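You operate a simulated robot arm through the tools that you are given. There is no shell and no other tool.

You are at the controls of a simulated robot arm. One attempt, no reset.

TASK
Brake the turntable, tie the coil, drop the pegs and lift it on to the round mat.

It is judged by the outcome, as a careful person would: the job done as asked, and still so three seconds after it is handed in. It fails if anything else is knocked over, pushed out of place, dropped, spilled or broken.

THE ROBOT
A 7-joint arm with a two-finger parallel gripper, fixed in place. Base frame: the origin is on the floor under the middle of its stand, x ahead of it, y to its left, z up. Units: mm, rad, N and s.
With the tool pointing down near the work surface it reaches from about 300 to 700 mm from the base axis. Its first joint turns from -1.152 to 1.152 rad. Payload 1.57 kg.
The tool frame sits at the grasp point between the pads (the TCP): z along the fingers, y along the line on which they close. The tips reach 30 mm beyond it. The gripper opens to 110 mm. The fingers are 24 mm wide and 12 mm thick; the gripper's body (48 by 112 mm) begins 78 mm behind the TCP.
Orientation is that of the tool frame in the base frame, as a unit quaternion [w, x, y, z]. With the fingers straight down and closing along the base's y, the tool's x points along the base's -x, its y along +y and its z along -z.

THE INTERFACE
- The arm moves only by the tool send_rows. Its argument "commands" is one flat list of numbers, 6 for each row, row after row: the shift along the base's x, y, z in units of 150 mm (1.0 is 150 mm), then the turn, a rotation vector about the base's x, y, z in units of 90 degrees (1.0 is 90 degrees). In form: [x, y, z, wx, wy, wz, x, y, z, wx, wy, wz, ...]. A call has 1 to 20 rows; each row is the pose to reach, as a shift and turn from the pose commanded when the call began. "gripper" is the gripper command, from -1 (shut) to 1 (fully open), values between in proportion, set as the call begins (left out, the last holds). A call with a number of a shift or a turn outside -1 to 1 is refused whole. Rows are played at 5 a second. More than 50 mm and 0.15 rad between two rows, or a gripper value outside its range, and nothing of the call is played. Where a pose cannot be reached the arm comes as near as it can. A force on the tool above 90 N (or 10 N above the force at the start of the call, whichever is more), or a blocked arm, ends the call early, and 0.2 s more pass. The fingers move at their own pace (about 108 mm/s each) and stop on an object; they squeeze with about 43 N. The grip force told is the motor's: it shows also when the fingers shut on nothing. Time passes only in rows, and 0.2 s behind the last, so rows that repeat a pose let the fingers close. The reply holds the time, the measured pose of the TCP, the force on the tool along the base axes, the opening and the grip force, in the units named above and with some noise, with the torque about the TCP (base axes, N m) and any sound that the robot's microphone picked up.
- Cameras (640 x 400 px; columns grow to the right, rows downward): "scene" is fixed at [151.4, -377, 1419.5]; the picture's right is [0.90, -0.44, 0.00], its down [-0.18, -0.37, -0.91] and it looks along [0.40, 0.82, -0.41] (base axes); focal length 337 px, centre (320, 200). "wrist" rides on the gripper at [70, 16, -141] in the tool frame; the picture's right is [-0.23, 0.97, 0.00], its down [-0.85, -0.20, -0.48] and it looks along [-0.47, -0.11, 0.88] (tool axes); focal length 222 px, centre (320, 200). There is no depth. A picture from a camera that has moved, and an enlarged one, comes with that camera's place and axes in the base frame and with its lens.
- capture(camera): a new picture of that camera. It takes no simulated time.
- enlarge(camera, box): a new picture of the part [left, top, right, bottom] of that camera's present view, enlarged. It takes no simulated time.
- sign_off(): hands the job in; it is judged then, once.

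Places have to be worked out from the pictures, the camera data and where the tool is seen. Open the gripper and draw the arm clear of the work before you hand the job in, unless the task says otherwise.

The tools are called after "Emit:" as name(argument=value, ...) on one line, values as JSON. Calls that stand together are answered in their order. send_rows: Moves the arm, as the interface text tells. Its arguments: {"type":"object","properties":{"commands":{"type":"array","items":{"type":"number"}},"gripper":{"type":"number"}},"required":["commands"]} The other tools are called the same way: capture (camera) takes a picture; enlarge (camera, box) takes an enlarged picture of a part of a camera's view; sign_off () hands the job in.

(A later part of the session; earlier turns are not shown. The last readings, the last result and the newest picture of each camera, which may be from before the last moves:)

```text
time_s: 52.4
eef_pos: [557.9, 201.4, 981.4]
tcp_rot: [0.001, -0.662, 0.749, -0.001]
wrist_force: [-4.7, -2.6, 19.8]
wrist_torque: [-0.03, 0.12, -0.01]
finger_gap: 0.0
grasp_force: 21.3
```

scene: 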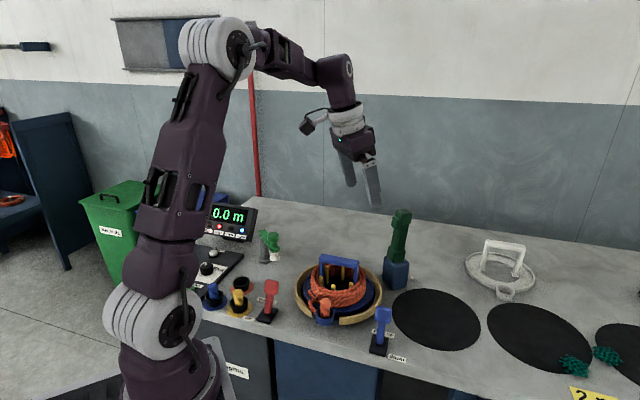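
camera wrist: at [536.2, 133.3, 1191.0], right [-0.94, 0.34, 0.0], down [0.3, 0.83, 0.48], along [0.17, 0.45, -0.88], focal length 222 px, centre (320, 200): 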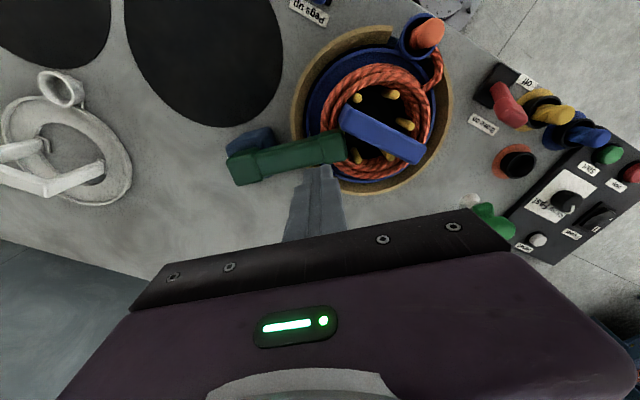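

Contact: 20 N upward at tip z about 951. I press a bit more and listen.

Emit:
send_rows(commands=[0, 0, -0.01, 0, 0, 0, 0, 0, -0.02, 0, 0, 0, 0, 0, -0.02, 0, 0, 0])

Emit:
enlarge(camera="scene", box=[310, 200, 420, 310])

Emit:
enlarge(camera="scene", box=[190, 190, 290, 250])

```text
time_s: 53.2
eef_pos: [556.4, 199.2, 980.2]
tcp_rot: [0.003, -0.664, 0.748, -0.002]
wrist_force: [-16.4, -8.6, 62.6]
wrist_torque: [-0.15, 0.3, 0.11]
finger_gap: 0.0
grasp_force: 21.2
```

```text
3.64 times, centred on (365, 255) of scene
camera zoom: at [149.8, -377.6, 1419.4], right [0.9, -0.44, 0.0], down [-0.18, -0.37, -0.91], along [0.4, 0.82, -0.41], focal length 1224 px, centre (156, 0)
```

zoom: 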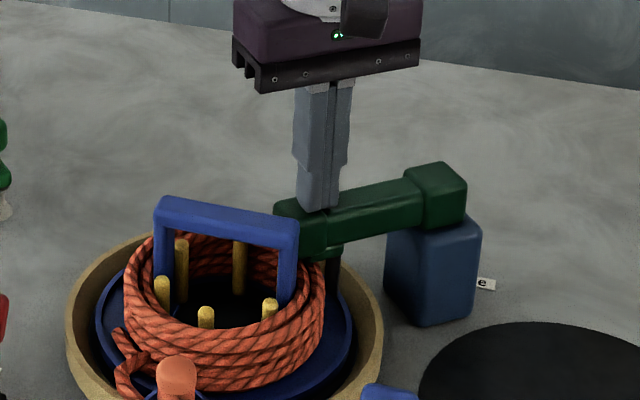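

```text
6.40 times, centred on (240, 220) of scene
camera zoom: at [149.8, -377.6, 1419.4], right [0.9, -0.44, 0.0], down [-0.18, -0.37, -0.91], along [0.4, 0.82, -0.41], focal length 2155 px, centre (832, 72)
```

zoom: 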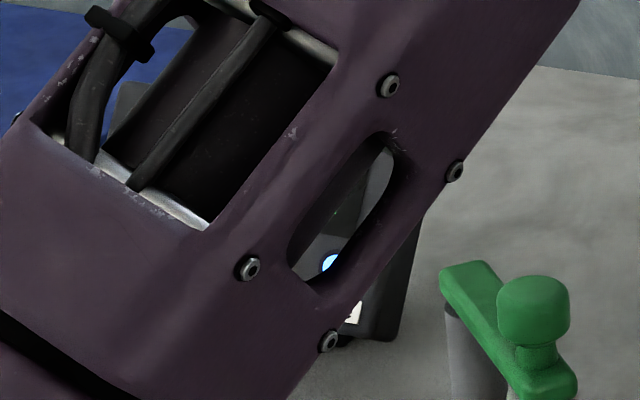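

At 62 N the arm is firmly down on its stop, with no sound. I release the pressure, go up and turn the gripper by −90° to take hold of the arm's shaft across its sides and swing it back up.

Emit:
send_rows(commands=[0, 0, 0.02, 0, 0, 0, 0, 0, 0.15, 0, 0, 0, 0, 0, 0.35, 0, 0, 0, 0, 0, 0.55, 0, 0, 0, 0, 0, 0.75, 0, 0, 0])

Emit:
send_rows(commands=[0.01, 0, 0, 0, 0, -0.083, 0.02, 0, 0, 0, 0, -0.167, 0.03, 0, 0, 0, 0, -0.25, 0.04, 0, 0, 0, 0, -0.333, 0.05, 0, 0, 0, 0, -0.417, 0.06, 0, 0, 0, 0, -0.5, 0.07, 0, 0, 0, 0, -0.583, 0.08, 0, 0, 0, 0, -0.667, 0.09, 0, 0, 0, 0, -0.75, 0.1, 0, 0, 0, 0, -0.833, 0.11, 0, 0, 0, 0, -0.917, 0.12, 0, 0, 0, 0, -1.0], gripper=0.2)

Emit:
capture(camera="wrist")

Emit:
enlarge(camera="wrist", box=[220, 0, 420, 200])

Emit:
capture(camera="scene")

```text
time_s: 54.4
eef_pos: [556.8, 199.4, 1089.5]
tcp_rot: [-0.001, -0.663, 0.749, 0.001]
wrist_force: [0.2, -0.8, -0.2]
wrist_torque: [-0.01, -0.03, 0.0]
finger_gap: 0.2
grasp_force: 21.4
```

```text
time_s: 57.0
eef_pos: [573.4, 198.8, 1089.5]
tcp_rot: [0.0, 0.062, 0.998, -0.001]
wrist_force: [-0.4, -0.2, -0.5]
wrist_torque: [-0.01, -0.01, 0.0]
finger_gap: 65.9
grasp_force: 0.0
```

```text
taken
camera wrist: at [507.2, 224.5, 1229.9], right [0.35, 0.94, 0.0], down [0.82, -0.3, 0.48], along [0.45, -0.17, -0.88], focal length 222 px, centre (320, 200)
```

wrist: 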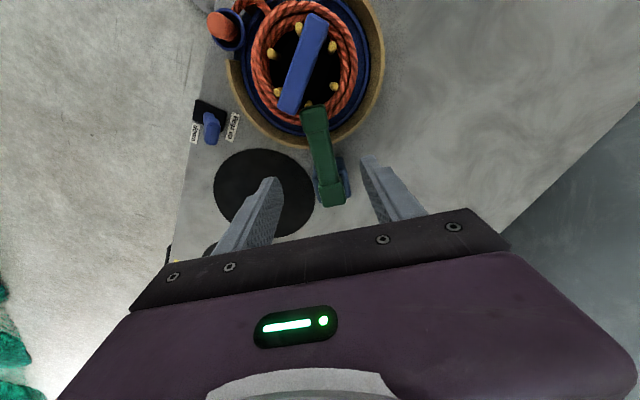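

```text
2.00 times, centred on (320, 100) of wrist
camera zoom: at [507.2, 224.5, 1229.9], right [0.35, 0.94, 0.0], down [0.82, -0.3, 0.48], along [0.45, -0.17, -0.88], focal length 444 px, centre (320, 400)
```

zoom: 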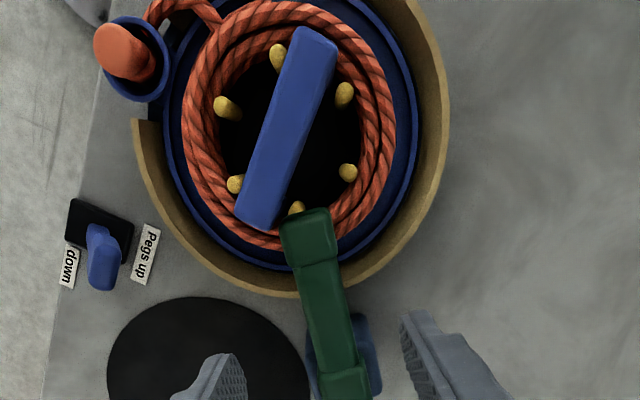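

```text
taken
```

scene: 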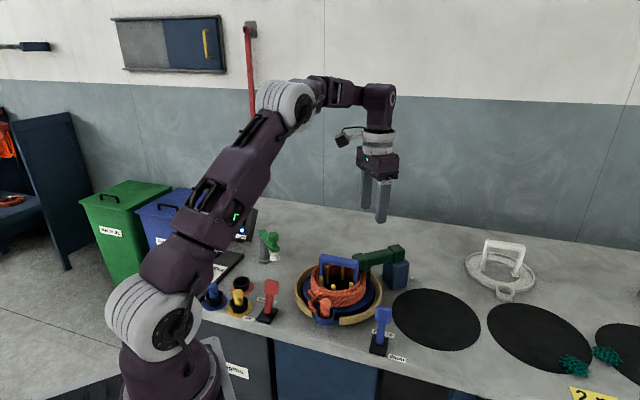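

The shaft of the tie arm runs from about (646,192) to (544,204). I go down astride it at (580,200).

Emit:
send_rows(commands=[0.044, 0.008, -0.15, 0, 0, 0, 0.044, 0.008, -0.35, 0, 0, 0, 0.044, 0.008, -0.55, 0, 0, 0, 0.044, 0.008, -0.75, 0, 0, 0, 0.044, 0.008, -0.88, 0, 0, 0, 0.044, 0.008, -1.0, 0, 0, 0])

Emit:
capture(camera="wrist")

Emit:
enlarge(camera="scene", box=[310, 200, 430, 320])

```text
time_s: 58.4
eef_pos: [581.1, 199.9, 939.0]
tcp_rot: [0.0, 0.061, 0.998, -0.001]
wrist_force: [-0.2, 0.1, -0.8]
wrist_torque: [-0.01, 0.02, 0.01]
finger_gap: 66.1
grasp_force: 0.1
```

```text
taken
camera wrist: at [514.1, 225.0, 1080.0], right [0.34, 0.94, 0.0], down [0.82, -0.3, 0.48], along [0.45, -0.17, -0.88], focal length 222 px, centre (320, 200)
```

wrist: 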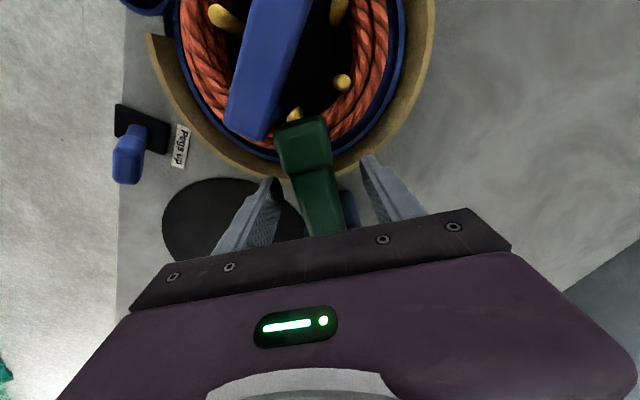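

```text
3.33 times, centred on (370, 260) of scene
camera zoom: at [151.4, -377.0, 1419.5], right [0.9, -0.44, 0.0], down [-0.18, -0.37, -0.91], along [0.4, 0.82, -0.41], focal length 1122 px, centre (153, 0)
```

zoom: 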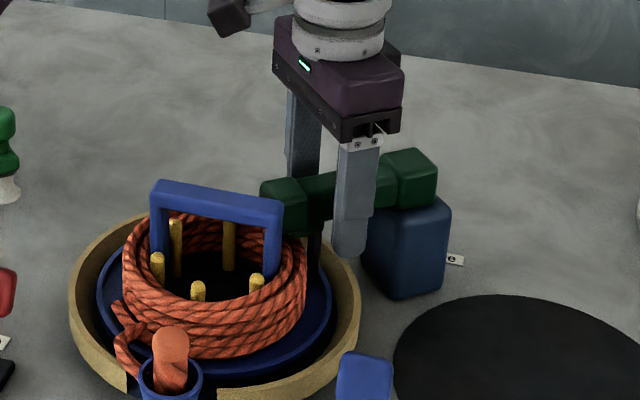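

Before swinging it up, I look at the dark strip under the arm's head.

Emit:
enlarge(camera="scene", box=[345, 250, 385, 295])

Emit:
enlarge(camera="wrist", box=[220, 80, 420, 240])

```text
8.89 times, centred on (365, 272) of scene
camera zoom: at [151.4, -377.0, 1419.5], right [0.9, -0.44, 0.0], down [-0.18, -0.37, -0.91], along [0.4, 0.82, -0.41], focal length 2992 px, centre (-80, -444)
```

zoom: 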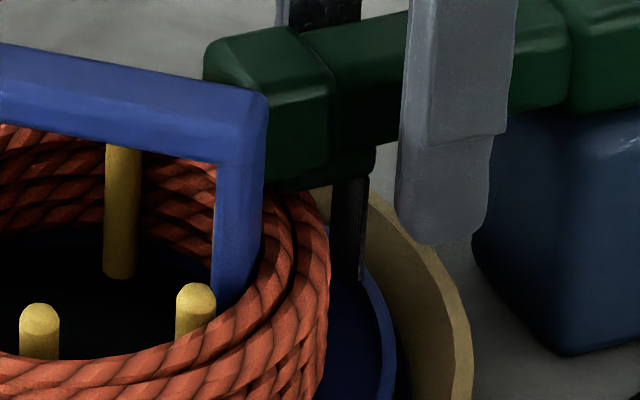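

```text
2.50 times, centred on (320, 160) of wrist
camera zoom: at [514.1, 225.0, 1080.0], right [0.34, 0.94, 0.0], down [0.82, -0.3, 0.48], along [0.45, -0.17, -0.88], focal length 555 px, centre (320, 300)
```

zoom: 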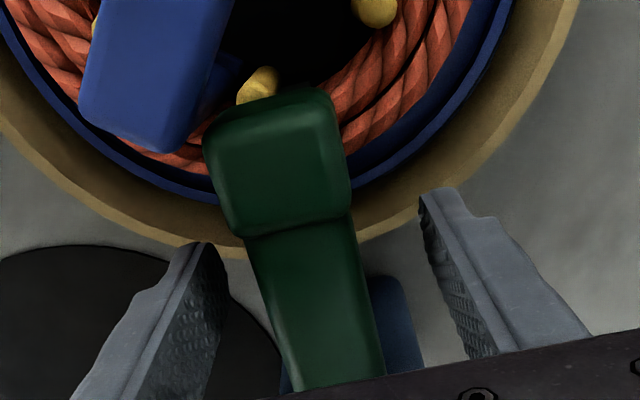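

The dark ribbed strip under the head is a tie strap now around the coil side. I close on the arm's shaft and swing it back along its arc, first to about 45°.

Emit:
send_rows(commands=[0, 0, 0, 0, 0, 0, 0, 0, 0, 0, 0, 0, 0, 0, 0, 0, 0, 0], gripper=-1)

Emit:
send_rows(commands=[0.005, -0.0006, 0.065, 0, 0, 0, 0.016, -0.002, 0.121, 0, 0, 0, 0.037, -0.0046, 0.182, 0, 0, 0, 0.063, -0.0077, 0.233, 0, 0, 0, 0.099, -0.012, 0.287, 0, 0, 0, 0.137, -0.017, 0.33, 0, 0, 0])

Emit:
enlarge(camera="scene", box=[310, 180, 430, 320])

```text
time_s: 59.2
eef_pos: [581.7, 200.2, 939.0]
tcp_rot: [-0.001, 0.061, 0.998, -0.002]
wrist_force: [-4.8, -16.6, -3.3]
wrist_torque: [-0.16, 0.13, 0.69]
finger_gap: 31.5
grasp_force: 40.6
```

```text
time_s: 60.6
eef_pos: [599.1, 196.8, 988.8]
tcp_rot: [-0.002, 0.061, 0.998, -0.003]
wrist_force: [-19.1, -23.7, -9.2]
wrist_torque: [0.25, 1.29, 0.81]
finger_gap: 31.7
grasp_force: 40.4
```

```text
2.86 times, centred on (370, 250) of scene
camera zoom: at [151.1, -377.6, 1419.3], right [0.9, -0.44, 0.0], down [-0.18, -0.37, -0.91], along [0.4, 0.82, -0.41], focal length 962 px, centre (177, 57)
```

zoom: 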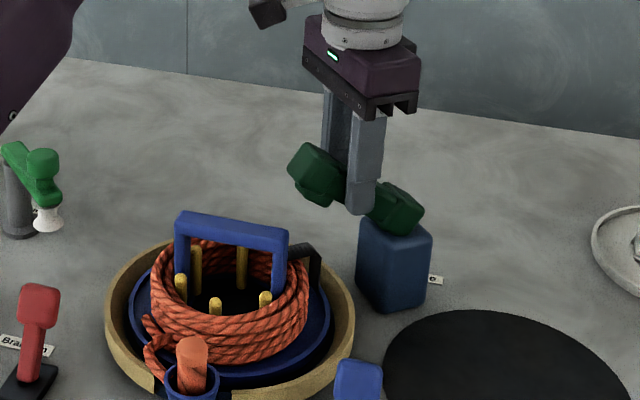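

The black tie band stays on the coil as the arm swings up. I continue the arc to upright, shifting slightly to relieve the side forces and adding tilt for reach.

Emit:
send_rows(commands=[0.03, -0.014, 0.043, -0.0027, -0.022, 0, 0.072, -0.022, 0.074, -0.0054, -0.044, 0, 0.13, -0.03, 0.103, -0.0081, -0.066, 0, 0.184, -0.038, 0.121, -0.0108, -0.088, 0, 0.24, -0.045, 0.132, -0.0136, -0.11, 0, 0.28, -0.05, 0.136, -0.0163, -0.1323, 0])

Emit:
enlarge(camera="scene", box=[310, 160, 430, 320])

Emit:
capture(camera="wrist")

```text
time_s: 62.0
eef_pos: [643.0, 191.4, 1009.7]
tcp_rot: [0.105, 0.059, 0.993, -0.007]
wrist_force: [-22.3, 3.7, 11.4]
wrist_torque: [0.21, 1.57, 0.01]
finger_gap: 31.6
grasp_force: 40.4
```

```text
2.50 times, centred on (370, 240) of scene
camera zoom: at [150.6, -377.0, 1419.6], right [0.9, -0.44, 0.0], down [-0.18, -0.37, -0.91], along [0.4, 0.82, -0.41], focal length 842 px, centre (195, 100)
```

zoom: 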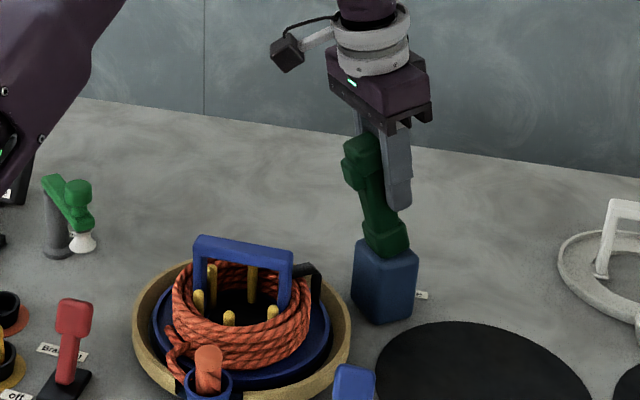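

```text
taken
camera wrist: at [547.8, 219.6, 1133.5], right [0.34, 0.94, 0.05], down [0.71, -0.29, 0.65], along [0.62, -0.19, -0.76], focal length 222 px, centre (320, 200)
```

wrist: 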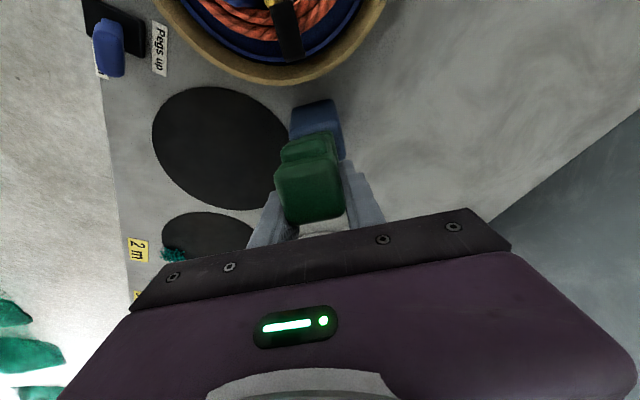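

The arm is nearly up but still leans 20–25° toward the coil. I move the grip further +x, slowly, to bring it upright.

Emit:
send_rows(commands=[0.03, -0.004, 0.005, 0, 0, 0, 0.06, -0.008, 0.008, 0, 0, 0, 0.09, -0.011, 0.01, 0, 0, 0, 0.12, -0.015, 0.01, 0, 0, 0, 0.12, -0.015, 0.01, 0, 0, 0])

Emit:
enlarge(camera="scene", box=[310, 160, 430, 320])

```text
time_s: 63.2
eef_pos: [662.4, 188.2, 1011.6]
tcp_rot: [0.104, 0.061, 0.993, -0.007]
wrist_force: [0.8, -0.2, -0.1]
wrist_torque: [0.02, 0.05, -0.02]
finger_gap: 0.0
grasp_force: 21.5
```

```text
2.50 times, centred on (370, 240) of scene
camera zoom: at [151.4, -377.0, 1419.5], right [0.9, -0.44, 0.0], down [-0.18, -0.37, -0.91], along [0.4, 0.82, -0.41], focal length 842 px, centre (195, 100)
```

zoom: 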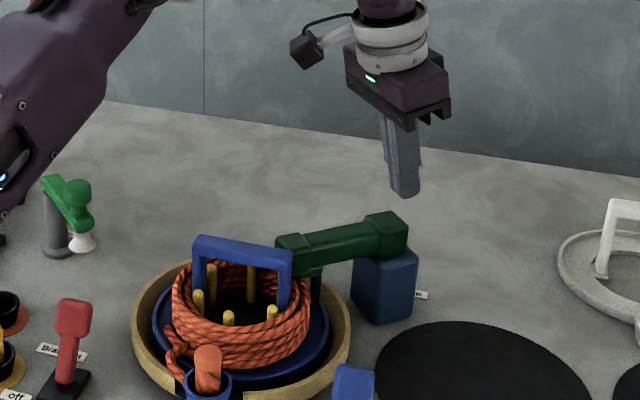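

The arm lagged (its hinge is strongly damped), slid out of the pads and settled back on the coil; nothing else moved. I'll repeat, gripping closer to its head and moving much slower. First go up, open, and come above the shaft near (567,199).

Emit:
send_rows(commands=[-0.05, 0.01, 0.15, 0, 0, 0, -0.2, 0.03, 0.3, 0, 0, 0, -0.35, 0.05, 0.3, 0, 0, 0, -0.5, 0.065, 0.3, 0, 0, 0, -0.636, 0.072, 0.3, 0, 0, 0], gripper=0.2)

Emit:
capture(camera="wrist")

Emit:
enlarge(camera="wrist", box=[240, 20, 420, 220])

Emit:
enlarge(camera="scene", box=[290, 220, 420, 340])

```text
time_s: 64.4
eef_pos: [565.8, 198.6, 1055.1]
tcp_rot: [0.104, 0.061, 0.993, -0.007]
wrist_force: [0.4, 0.9, 0.3]
wrist_torque: [0.02, -0.03, -0.03]
finger_gap: 66.1
grasp_force: 0.1
```

```text
taken
camera wrist: at [471.5, 226.4, 1178.5], right [0.34, 0.94, 0.05], down [0.71, -0.29, 0.65], along [0.62, -0.19, -0.76], focal length 222 px, centre (320, 200)
```

wrist: 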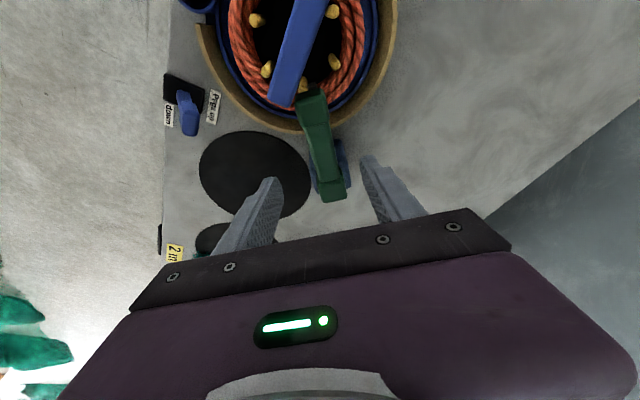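

```text
2.00 times, centred on (330, 120) of wrist
camera zoom: at [471.5, 226.4, 1178.5], right [0.34, 0.94, 0.05], down [0.71, -0.29, 0.65], along [0.62, -0.19, -0.76], focal length 444 px, centre (300, 360)
```

zoom: 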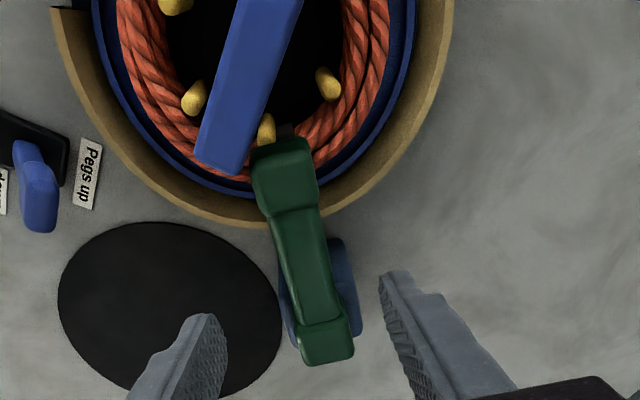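

```text
3.33 times, centred on (355, 280) of scene
camera zoom: at [151.4, -377.0, 1419.5], right [0.9, -0.44, 0.0], down [-0.18, -0.37, -0.91], along [0.4, 0.82, -0.41], focal length 1122 px, centre (203, -67)
```

zoom: 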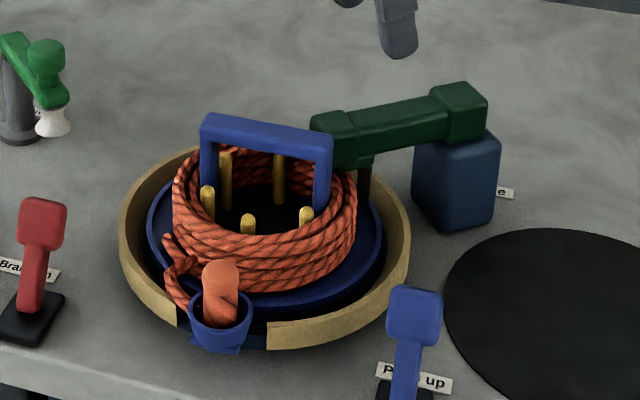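

The arm lies as before and the tie band is on the coil. I go down astride the shaft near its head and close.

Emit:
send_rows(commands=[0.01, 0.008, -0.2, 0, 0, 0, 0.01, 0.008, -0.4, 0, 0, 0, 0.01, 0.008, -0.6, 0, 0, 0, 0.01, 0.008, -0.72, 0, 0, 0, 0.01, 0.008, -0.807, 0, 0, 0])

Emit:
send_rows(commands=[0, 0, 0, 0, 0, 0, 0, 0, 0, 0, 0, 0, 0, 0, 0, 0, 0, 0], gripper=-1)

Emit:
enlarge(camera="scene", box=[310, 200, 430, 320])

```text
time_s: 65.6
eef_pos: [567.7, 199.0, 934.1]
tcp_rot: [0.104, 0.061, 0.993, -0.007]
wrist_force: [-0.6, -0.6, -0.4]
wrist_torque: [0.0, 0.02, 0.01]
finger_gap: 65.8
grasp_force: 0.0
```

```text
time_s: 66.4
eef_pos: [568.5, 200.0, 934.3]
tcp_rot: [0.104, 0.06, 0.993, -0.007]
wrist_force: [1.0, -0.3, -3.0]
wrist_torque: [0.05, 0.16, 0.54]
finger_gap: 31.6
grasp_force: 40.3
```

```text
3.33 times, centred on (370, 260) of scene
camera zoom: at [151.5, -377.0, 1419.4], right [0.9, -0.44, 0.0], down [-0.18, -0.37, -0.91], along [0.4, 0.82, -0.41], focal length 1122 px, centre (153, 0)
```

zoom: 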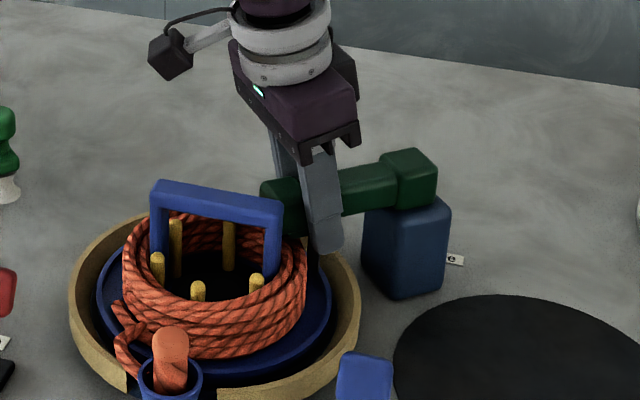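

Gripped nearly free of side force at L≈87 mm from the hinge. I swing it up slowly, 3° per row, to 60° first.

Emit:
send_rows(commands=[0.0008, 0, 0.0304, 0, 0, 0, 0.0032, 0, 0.0606, 0, 0, 0, 0.0071, -0.001, 0.0907, 0, 0, 0, 0.0127, -0.002, 0.1206, 0, 0, 0, 0.0198, -0.003, 0.1501, 0, 0, 0, 0.0284, -0.004, 0.1792, 0, 0, 0, 0.0385, -0.005, 0.2079, 0, 0, 0, 0.0502, -0.007, 0.2359, 0, 0, 0, 0.0632, -0.008, 0.2633, 0, 0, 0, 0.0777, -0.01, 0.29, 0, 0, 0])

Emit:
enlarge(camera="scene", box=[310, 180, 430, 320])

```text
time_s: 68.6
eef_pos: [579.0, 199.5, 977.7]
tcp_rot: [0.103, 0.06, 0.993, -0.007]
wrist_force: [-12.5, -3.6, -11.3]
wrist_torque: [0.43, 1.23, 1.08]
finger_gap: 31.7
grasp_force: 40.8
```

```text
2.86 times, centred on (370, 250) of scene
camera zoom: at [151.3, -377.0, 1419.5], right [0.9, -0.44, 0.0], down [-0.18, -0.37, -0.91], along [0.4, 0.82, -0.41], focal length 962 px, centre (177, 57)
```

zoom: 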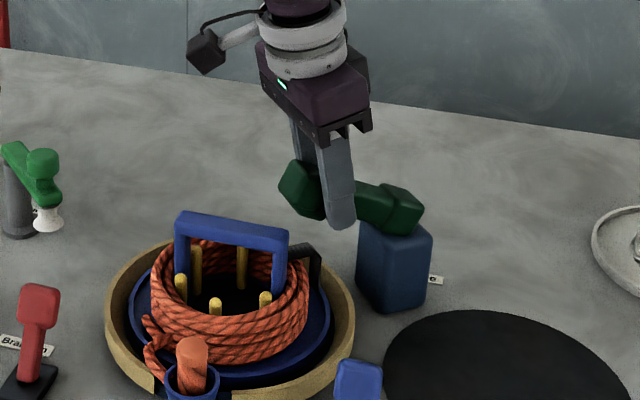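

The slow swing works (about 16 N tangential). I continue to about 30°.

Emit:
send_rows(commands=[0.0159, -0.002, 0.0259, 0, 0, 0, 0.0331, -0.004, 0.0509, 0, 0, 0, 0.0516, -0.007, 0.075, 0, 0, 0, 0.0713, -0.009, 0.0981, 0, 0, 0, 0.0922, -0.012, 0.1201, 0, 0, 0, 0.1142, -0.015, 0.141, 0, 0, 0, 0.1373, -0.018, 0.1607, 0, 0, 0, 0.1614, -0.021, 0.1792, 0, 0, 0, 0.1864, -0.025, 0.1964, 0, 0, 0, 0.2123, -0.028, 0.2123, 0, 0, 0])

Emit:
enlarge(camera="scene", box=[310, 170, 430, 320])

Emit:
capture(camera="wrist")

```text
time_s: 70.8
eef_pos: [611.3, 195.5, 1010.5]
tcp_rot: [0.104, 0.06, 0.993, -0.006]
wrist_force: [-16.2, 5.3, -2.8]
wrist_torque: [0.89, 1.25, 0.68]
finger_gap: 31.7
grasp_force: 40.2
```

```text
2.67 times, centred on (370, 245) of scene
camera zoom: at [151.0, -376.8, 1419.5], right [0.9, -0.44, 0.0], down [-0.18, -0.37, -0.91], along [0.4, 0.82, -0.41], focal length 898 px, centre (187, 80)
```

zoom: 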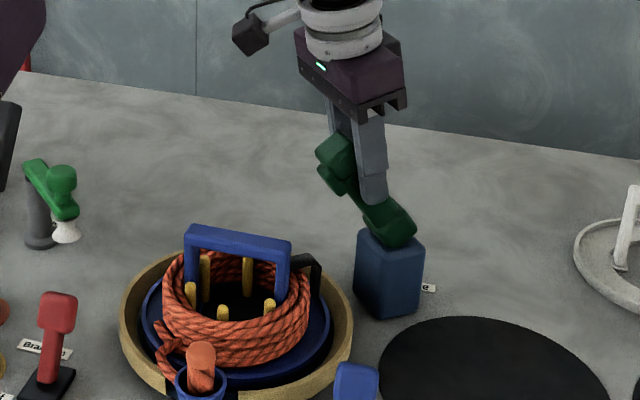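

```text
taken
camera wrist: at [516.3, 223.0, 1133.2], right [0.34, 0.94, 0.05], down [0.71, -0.29, 0.65], along [0.62, -0.19, -0.76], focal length 222 px, centre (320, 200)
```

wrist: 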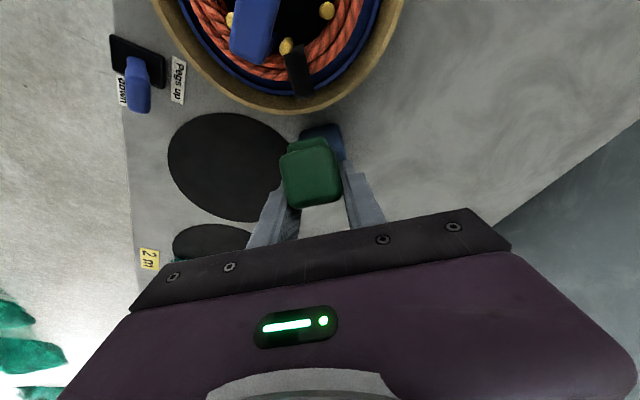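

The shaft has crept about 15 mm out of the pads' centre and would slip again. I open and let the damped arm settle back, then re-grip with the pads set about 10 mm lower on it to allow for the creep, and move even slower.

Emit:
send_rows(commands=[0, 0, 0, 0, 0, 0, 0, 0, 0.1, 0, 0, 0, 0, 0, 0.3, 0, 0, 0, -0.1, 0.01, 0.3, 0, 0, 0, -0.2, 0.02, 0.3, 0, 0, 0, -0.287, 0.028, 0.3, 0, 0, 0, -0.287, 0.028, 0.3, 0, 0, 0], gripper=0.2)

Emit:
enlarge(camera="scene", box=[310, 200, 430, 320])

Emit:
enlarge(camera="wrist", box=[240, 20, 420, 220])

```text
time_s: 72.4
eef_pos: [567.7, 199.3, 1053.8]
tcp_rot: [0.104, 0.061, 0.993, -0.007]
wrist_force: [0.3, -0.2, 0.5]
wrist_torque: [-0.02, 0.01, 0.02]
finger_gap: 65.9
grasp_force: 0.0
```

```text
3.33 times, centred on (370, 260) of scene
camera zoom: at [151.4, -377.0, 1419.5], right [0.9, -0.44, 0.0], down [-0.18, -0.37, -0.91], along [0.4, 0.82, -0.41], focal length 1122 px, centre (153, 0)
```

zoom: 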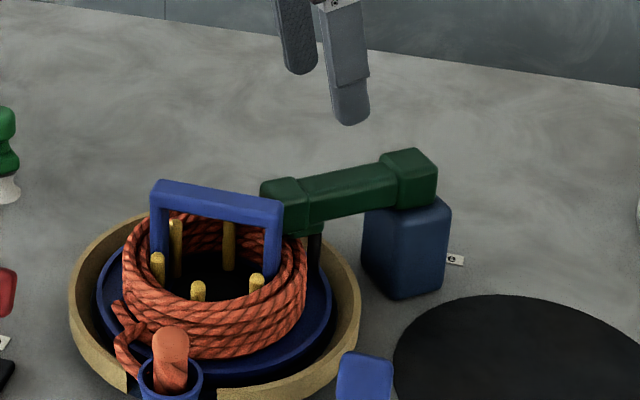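

```text
2.00 times, centred on (330, 120) of wrist
camera zoom: at [473.3, 226.8, 1177.9], right [0.34, 0.94, 0.05], down [0.71, -0.29, 0.65], along [0.62, -0.19, -0.76], focal length 444 px, centre (300, 360)
```

zoom: 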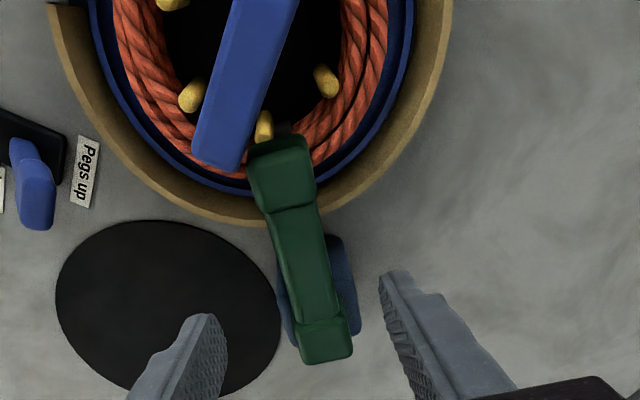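

Settled again on the coil. I go down with the pads centred about 11 mm below the shaft axis and close.

Emit:
send_rows(commands=[0.002, 0.005, -0.2, 0, 0, 0, 0.002, 0.005, -0.4, 0, 0, 0, 0.002, 0.005, -0.6, 0, 0, 0, 0.002, 0.005, -0.76, 0, 0, 0, 0.002, 0.005, -0.872, 0, 0, 0])

Emit:
send_rows(commands=[0, 0, 0, 0, 0, 0, 0, 0, 0, 0, 0, 0, 0, 0, 0, 0, 0, 0], gripper=-1)

```text
time_s: 73.6
eef_pos: [568.6, 199.3, 923.8]
tcp_rot: [0.104, 0.06, 0.993, -0.007]
wrist_force: [-0.4, -0.3, 0.3]
wrist_torque: [0.01, -0.01, 0.02]
finger_gap: 66.1
grasp_force: 0.1
```

```text
time_s: 74.4
eef_pos: [569.0, 199.8, 925.3]
tcp_rot: [0.105, 0.06, 0.993, -0.007]
wrist_force: [6.8, 5.4, 0.5]
wrist_torque: [0.07, -0.13, 0.58]
finger_gap: 32.0
grasp_force: 40.5
```

Gripped (gap 32). Now the slow swing, 2° per row, to about 50°.

Emit:
send_rows(commands=[-0.0022, 0, 0.0196, 0, 0, 0, -0.0038, 0, 0.0393, 0, 0, 0, -0.0046, 0, 0.0589, 0, 0, 0, -0.0048, 0, 0.0786, 0, 0, 0, -0.0042, -0.001, 0.0983, 0, 0, 0, -0.003, -0.001, 0.118, 0, 0, 0, -0.0011, -0.002, 0.1377, 0, 0, 0, 0.0015, -0.003, 0.1572, 0, 0, 0, 0.0047, -0.003, 0.1766, 0, 0, 0, 0.0087, -0.004, 0.196, 0, 0, 0, 0.0133, -0.005, 0.2151, 0, 0, 0, 0.0186, -0.006, 0.2341, 0, 0, 0, 0.0245, -0.007, 0.2529, 0, 0, 0, 0.0311, -0.008, 0.2715, 0, 0, 0, 0.0384, -0.009, 0.2898, 0, 0, 0, 0.0463, -0.011, 0.3079, 0, 0, 0, 0.0548, -0.012, 0.3257, 0, 0, 0, 0.0639, -0.013, 0.3432, 0, 0, 0, 0.0736, -0.015, 0.3603, 0, 0, 0, 0.0839, -0.016, 0.3771, 0, 0, 0])

Emit:
enlarge(camera="scene", box=[310, 170, 430, 320])

```text
time_s: 78.6
eef_pos: [580.8, 198.3, 981.5]
tcp_rot: [0.103, 0.06, 0.993, -0.006]
wrist_force: [-1.8, 21.6, -15.7]
wrist_torque: [0.3, 1.17, 0.73]
finger_gap: 31.7
grasp_force: 40.6
```

```text
2.67 times, centred on (370, 245) of scene
camera zoom: at [151.7, -376.3, 1419.6], right [0.9, -0.44, 0.0], down [-0.18, -0.37, -0.91], along [0.4, 0.82, -0.41], focal length 898 px, centre (187, 80)
```

zoom: 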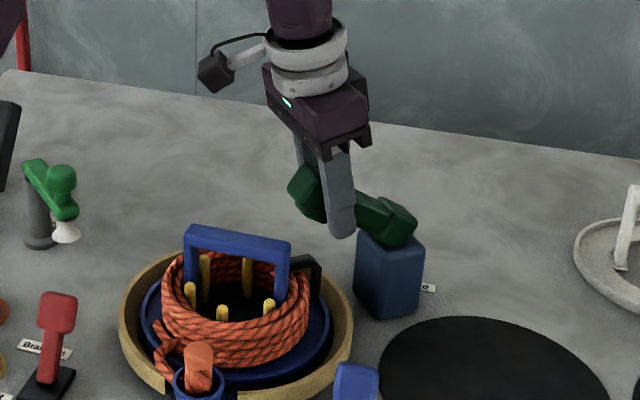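

Holding well this time, with the shaft centred on the pads. I continue slowly, easing y slightly, down to about 30°.

Emit:
send_rows(commands=[0.0109, 0, 0.0164, 0, 0, 0, 0.0224, 0, 0.0325, 0, 0, 0, 0.0343, 0.001, 0.0481, 0, 0, 0, 0.0469, 0.001, 0.0633, 0, 0, 0, 0.06, 0.001, 0.0781, 0, 0, 0, 0.0735, -0.001, 0.0924, 0, 0, 0, 0.0876, -0.003, 0.1062, 0, 0, 0, 0.1022, -0.005, 0.1195, 0, 0, 0, 0.1172, -0.007, 0.1323, 0, 0, 0, 0.1326, -0.009, 0.1445, 0, 0, 0])

Emit:
enlarge(camera="scene", box=[310, 170, 430, 320])

```text
time_s: 80.8
eef_pos: [600.7, 195.9, 1001.6]
tcp_rot: [0.103, 0.061, 0.993, -0.007]
wrist_force: [-13.2, 13.1, -10.1]
wrist_torque: [1.23, 1.27, 1.16]
finger_gap: 32.2
grasp_force: 40.7
```

```text
2.67 times, centred on (370, 245) of scene
camera zoom: at [151.3, -376.6, 1419.6], right [0.9, -0.44, 0.0], down [-0.18, -0.37, -0.91], along [0.4, 0.82, -0.41], focal length 898 px, centre (187, 80)
```

zoom: 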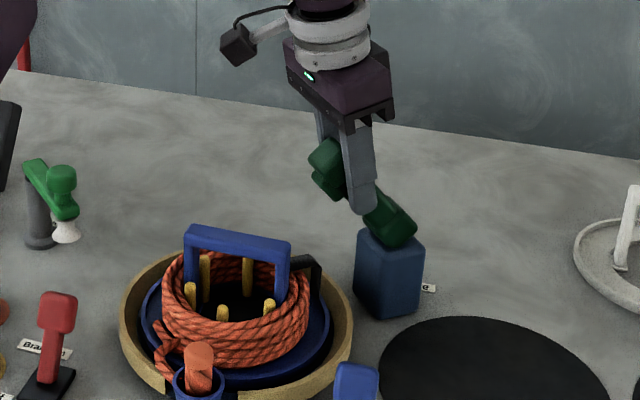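

Still well held. I continue the slow arc to nominal 10°.

Emit:
send_rows(commands=[0.0159, -0.002, 0.0117, 0, 0, 0, 0.0321, -0.004, 0.0229, 0, 0, 0, 0.0488, -0.007, 0.0335, 0, 0, 0, 0.0658, -0.009, 0.0435, 0, 0, 0, 0.0831, -0.011, 0.0529, 0, 0, 0, 0.1007, -0.013, 0.0617, 0, 0, 0, 0.1187, -0.016, 0.0698, 0, 0, 0, 0.1369, -0.018, 0.0773, 0, 0, 0, 0.1554, -0.02, 0.0842, 0, 0, 0, 0.1741, -0.023, 0.0905, 0, 0, 0])

Emit:
enlarge(camera="scene", box=[310, 170, 430, 320])

Emit:
capture(camera="wrist")

```text
time_s: 83.0
eef_pos: [626.6, 193.1, 1016.7]
tcp_rot: [0.103, 0.061, 0.993, -0.007]
wrist_force: [-14.6, 16.4, -0.4]
wrist_torque: [0.9, 1.16, 0.29]
finger_gap: 31.8
grasp_force: 40.7
```

```text
2.67 times, centred on (370, 245) of scene
camera zoom: at [151.0, -376.5, 1419.6], right [0.9, -0.44, 0.0], down [-0.18, -0.37, -0.91], along [0.4, 0.82, -0.41], focal length 898 px, centre (187, 80)
```

zoom: 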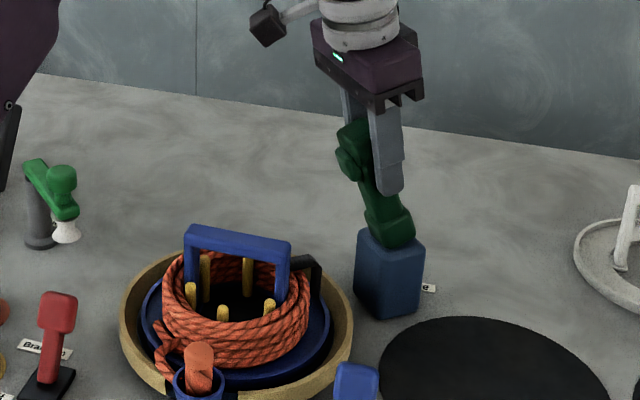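

```text
taken
camera wrist: at [531.8, 221.2, 1139.4], right [0.34, 0.94, 0.05], down [0.71, -0.29, 0.65], along [0.62, -0.19, -0.76], focal length 222 px, centre (320, 200)
```

wrist: 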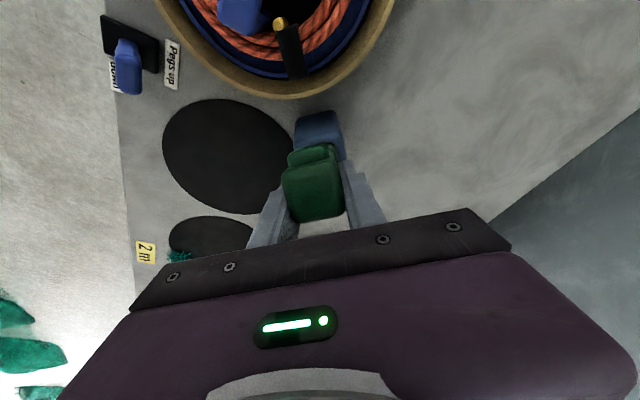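

Nearly up (about 28° left), but the pads are near the shaft's back edge. I now turn the gripper with the arm (un-tilting 12°) about the hinge so that it carries the arm without sliding.

Emit:
send_rows(commands=[0.0193, -0.001, 0.0053, 0.0027, 0.022, 0, 0.0387, -0.002, 0.0107, 0.0054, 0.044, 0, 0.0587, -0.003, 0.0147, 0.0081, 0.0661, 0, 0.0787, -0.004, 0.018, 0.0109, 0.0882, 0, 0.0987, -0.005, 0.0207, 0.0136, 0.1103, 0, 0.1187, -0.006, 0.0233, 0.0163, 0.1323, 0])

Emit:
enlarge(camera="scene", box=[310, 170, 430, 320])

```text
time_s: 84.4
eef_pos: [646.4, 191.7, 1018.9]
tcp_rot: [0.001, 0.062, 0.998, -0.002]
wrist_force: [-3.8, 8.1, 2.0]
wrist_torque: [0.37, 0.43, 0.43]
finger_gap: 31.9
grasp_force: 40.0
```

```text
2.67 times, centred on (370, 245) of scene
camera zoom: at [151.3, -376.7, 1419.5], right [0.9, -0.44, 0.0], down [-0.18, -0.37, -0.91], along [0.4, 0.82, -0.41], focal length 898 px, centre (187, 80)
```

zoom: 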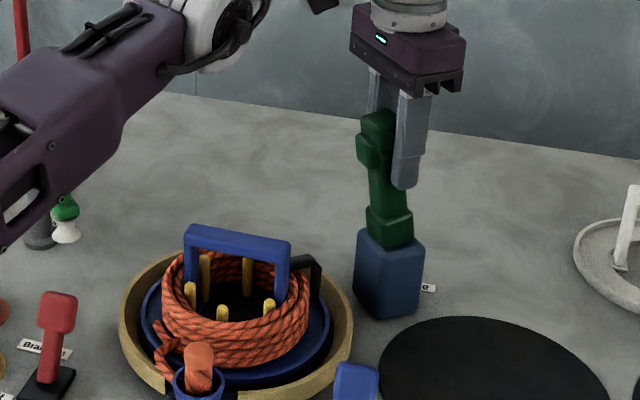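

About 16° left with little force. I continue slowly +x, turning a few degrees more.

Emit:
send_rows(commands=[0.014, -0.002, 0.001, 0.0007, 0.0055, 0, 0.028, -0.003, 0.002, 0.0014, 0.011, 0, 0.042, -0.004, 0.002, 0.0021, 0.0165, 0, 0.056, -0.005, 0.003, 0.0027, 0.022, 0, 0.07, -0.006, 0.003, 0.0034, 0.0276, 0, 0.084, -0.007, 0.003, 0.0041, 0.0331, 0, 0.098, -0.008, 0.003, 0.0048, 0.0386, 0, 0.112, -0.009, 0.002, 0.0054, 0.0441, 0])

Emit:
enlarge(camera="scene", box=[310, 170, 430, 320])

```text
time_s: 86.2
eef_pos: [641.0, 192.4, 1020.2]
tcp_rot: [-0.032, 0.056, 0.998, 0.009]
wrist_force: [17.4, 63.4, -36.6]
wrist_torque: [-1.57, -0.28, -0.84]
finger_gap: 32.4
grasp_force: 40.2
out of reach, approached as far as the arm can: row 1, 2, 3, 4, 5, 6, 7, 8
```

```text
2.67 times, centred on (370, 245) of scene
camera zoom: at [152.7, -374.8, 1419.9], right [0.9, -0.44, 0.0], down [-0.18, -0.37, -0.91], along [0.4, 0.82, -0.42], focal length 898 px, centre (187, 80)
```

zoom: 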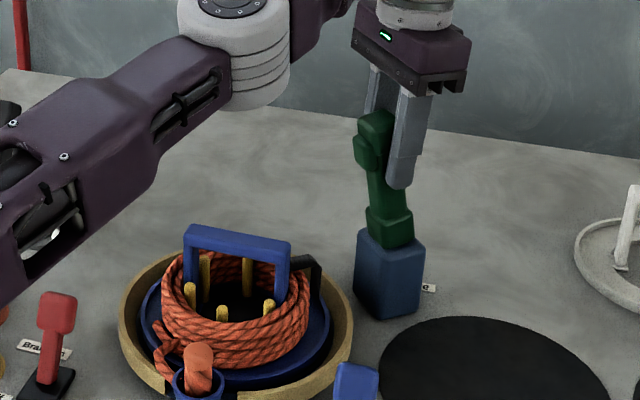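

That hit the reach limit and skewed the load sideways. I relieve at once by tilting the gripper outward again in place.

Emit:
send_rows(commands=[0.005, 0.003, 0.0, -0.0027, -0.022, 0, 0.01, 0.006, 0.0, -0.0054, -0.044, 0, 0.015, 0.008, 0.0, -0.0081, -0.066, 0, 0.02, 0.008, 0.0, -0.0108, -0.088, 0, 0.02, 0.008, 0.0, -0.0136, -0.11, 0])

Emit:
enlarge(camera="scene", box=[310, 170, 430, 320])

```text
time_s: 87.4
eef_pos: [641.0, 191.5, 1024.4]
tcp_rot: [0.052, 0.056, 0.997, 0.003]
wrist_force: [-9.4, 53.8, 12.8]
wrist_torque: [-0.69, 1.33, -0.67]
finger_gap: 32.1
grasp_force: 40.1
```

```text
2.67 times, centred on (370, 245) of scene
camera zoom: at [150.9, -375.5, 1419.9], right [0.9, -0.44, 0.0], down [-0.18, -0.37, -0.91], along [0.4, 0.82, -0.42], focal length 898 px, centre (187, 80)
```

zoom: 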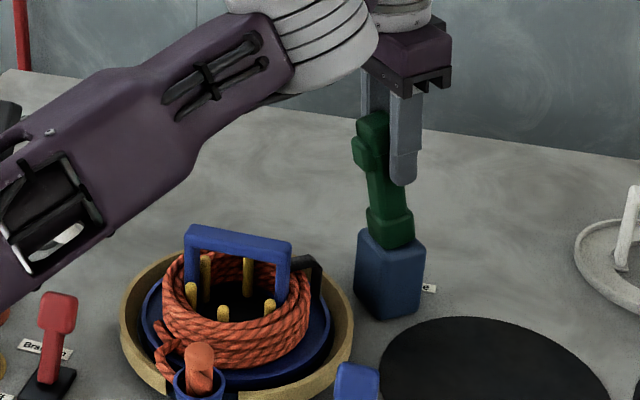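

A side force of 54 N remains; I shift +y a few mm to see if it relaxes.

Emit:
send_rows(commands=[0, 0.012, 0, 0, 0, 0, 0, 0.025, 0, 0, 0, 0, 0, 0.03, 0, 0, 0, 0])

Emit:
capture(camera="wrist")

Emit:
capture(camera="scene")

```text
time_s: 88.2
eef_pos: [642.3, 192.5, 1025.5]
tcp_rot: [0.052, 0.06, 0.997, -0.002]
wrist_force: [-11.0, 34.6, 23.5]
wrist_torque: [0.12, 1.09, -0.32]
finger_gap: 31.7
grasp_force: 40.3
```

```text
taken
camera wrist: at [560.1, 217.1, 1158.1], right [0.34, 0.94, 0.03], down [0.77, -0.29, 0.56], along [0.54, -0.17, -0.83], focal length 222 px, centre (320, 200)
```

wrist: 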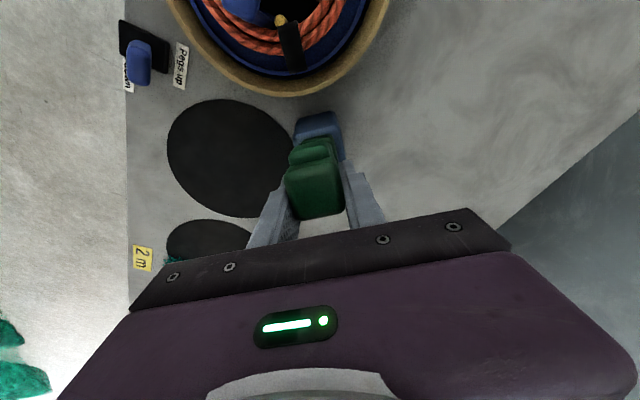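

```text
taken
```

scene: 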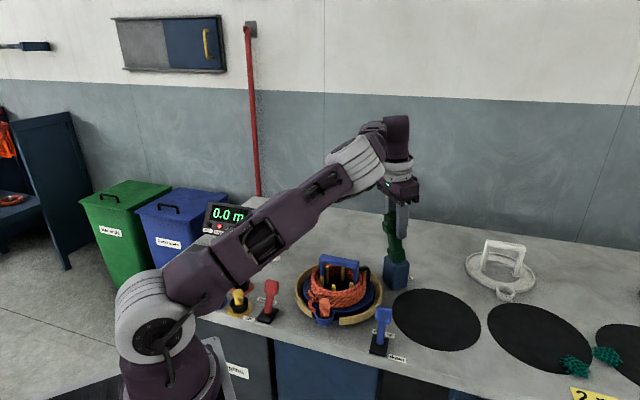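

The robot was near its reach limit with the tool vertical. I tilt the gripper outward again (to about 15°) in place, then push the arm on toward upright.

Emit:
send_rows(commands=[0.0, 0.005, -0.003, -0.003, -0.025, 0, 0.0, 0.01, -0.006, -0.006, -0.05, 0, 0.0, 0.012, -0.01, -0.009, -0.075, 0, 0.0, 0.012, -0.012, -0.0122, -0.0993, 0])

Emit:
send_rows(commands=[0.014, -0.001, 0, 0, 0, 0, 0.028, -0.002, 0, 0, 0, 0, 0.042, -0.003, 0, 0, 0, 0, 0.056, -0.004, 0, 0, 0, 0, 0.07, -0.006, 0, 0, 0, 0, 0.084, -0.008, 0, 0, 0, 0])

Emit:
enlarge(camera="scene", box=[310, 170, 430, 320])

```text
time_s: 89.2
eef_pos: [641.5, 192.1, 1021.2]
tcp_rot: [0.13, 0.06, 0.99, -0.008]
wrist_force: [-12.7, 18.5, 17.3]
wrist_torque: [0.42, 1.21, 0.0]
finger_gap: 31.7
grasp_force: 40.2
```

```text
time_s: 90.6
eef_pos: [655.1, 190.7, 1022.3]
tcp_rot: [0.13, 0.059, 0.99, -0.007]
wrist_force: [-8.6, 19.6, 18.5]
wrist_torque: [0.11, 1.12, -0.25]
finger_gap: 31.7
grasp_force: 40.6
```

```text
2.67 times, centred on (370, 245) of scene
camera zoom: at [150.8, -376.5, 1419.7], right [0.9, -0.44, 0.0], down [-0.18, -0.37, -0.91], along [0.4, 0.82, -0.41], focal length 898 px, centre (187, 80)
```

zoom: 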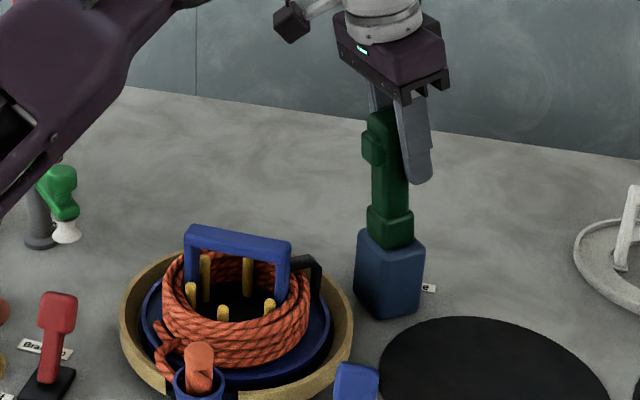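

The arm is within about 13° of upright but at the edge of the pads. Gravity on it is small here and its hinge is damped, so I quickly open a little, step the fingers back 28 mm onto the shaft and close again.

Emit:
send_rows(commands=[-0.187, 0.016, -0.02, 0, 0, 0], gripper=-0.25)

Emit:
send_rows(commands=[0, 0, 0, 0, 0, 0, 0, 0, 0, 0, 0, 0], gripper=-1)

Emit:
enlarge(camera="scene", box=[310, 170, 430, 320])

```text
time_s: 91.0
eef_pos: [626.9, 189.3, 1017.5]
tcp_rot: [0.129, 0.06, 0.99, -0.011]
wrist_force: [1.2, 0.1, 0.7]
wrist_torque: [-0.02, -0.03, 0.01]
finger_gap: 41.2
grasp_force: 0.0
```

```text
time_s: 91.6
eef_pos: [626.3, 193.7, 1018.3]
tcp_rot: [0.13, 0.058, 0.99, -0.007]
wrist_force: [-0.9, 16.7, -4.1]
wrist_torque: [0.45, 0.12, 0.65]
finger_gap: 25.9
grasp_force: 37.2
```

```text
2.67 times, centred on (370, 245) of scene
camera zoom: at [151.5, -376.4, 1419.6], right [0.9, -0.44, 0.0], down [-0.18, -0.37, -0.91], along [0.4, 0.82, -0.41], focal length 898 px, centre (187, 80)
```

zoom: 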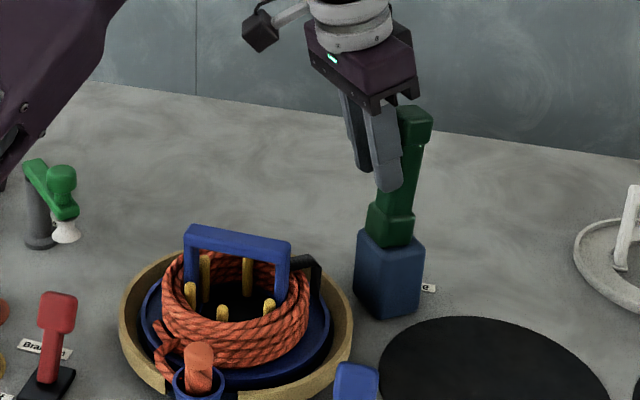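

The arm has sprung upright by itself; the pads now only hold its bump. I open and withdraw toward the robot and up.

Emit:
send_rows(commands=[0, 0, 0, 0, 0, 0, 0, 0, 0, 0, 0, 0, -0.1, 0.01, 0, 0, 0, 0, -0.25, 0.02, 0.1, 0, 0, 0, -0.4, 0.03, 0.3, 0, 0, 0, -0.5, 0.03, 0.5, 0, 0, 0], gripper=0.3)

Emit:
enlarge(camera="scene", box=[290, 190, 430, 340])

Emit:
enlarge(camera="scene", box=[190, 190, 290, 250])

Emit:
capture(camera="wrist")

```text
time_s: 93.0
eef_pos: [551.0, 197.8, 1095.1]
tcp_rot: [0.129, 0.061, 0.99, -0.008]
wrist_force: [-0.7, 0.0, -1.6]
wrist_torque: [0.02, 0.02, 0.02]
finger_gap: 71.7
grasp_force: 0.1
```

```text
2.67 times, centred on (360, 265) of scene
camera zoom: at [151.4, -377.0, 1419.5], right [0.9, -0.44, 0.0], down [-0.18, -0.37, -0.91], along [0.4, 0.82, -0.41], focal length 898 px, centre (213, 27)
```

zoom: 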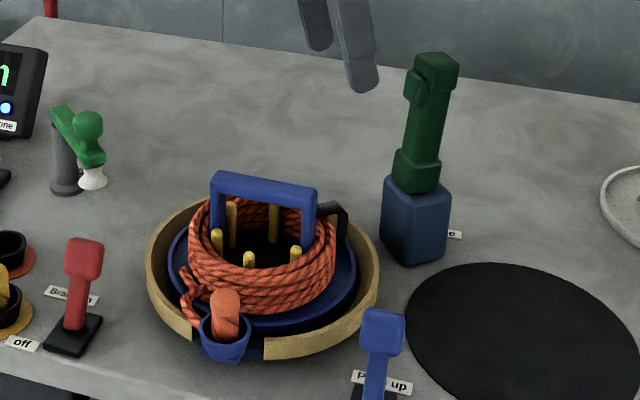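

```text
6.40 times, centred on (240, 220) of scene
camera zoom: at [151.4, -377.0, 1419.5], right [0.9, -0.44, 0.0], down [-0.18, -0.37, -0.91], along [0.4, 0.82, -0.41], focal length 2155 px, centre (832, 72)
```

zoom: 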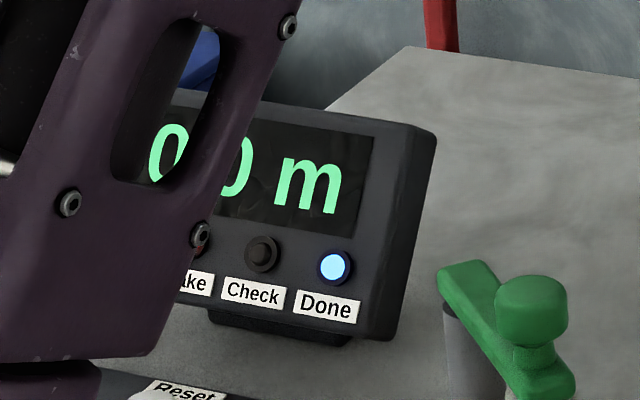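

```text
taken
camera wrist: at [450.5, 224.8, 1212.2], right [0.34, 0.94, 0.06], down [0.67, -0.28, 0.68], along [0.66, -0.19, -0.73], focal length 222 px, centre (320, 200)
```

wrist: 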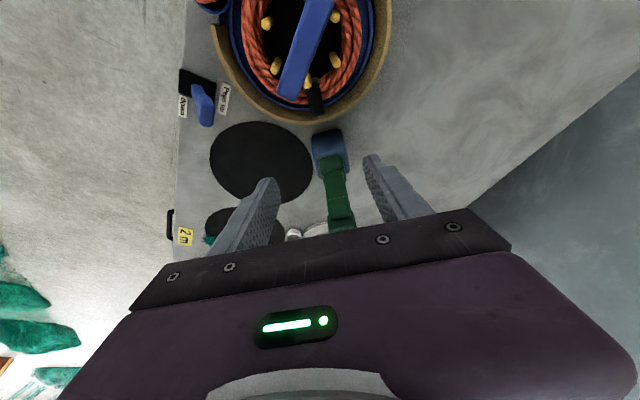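

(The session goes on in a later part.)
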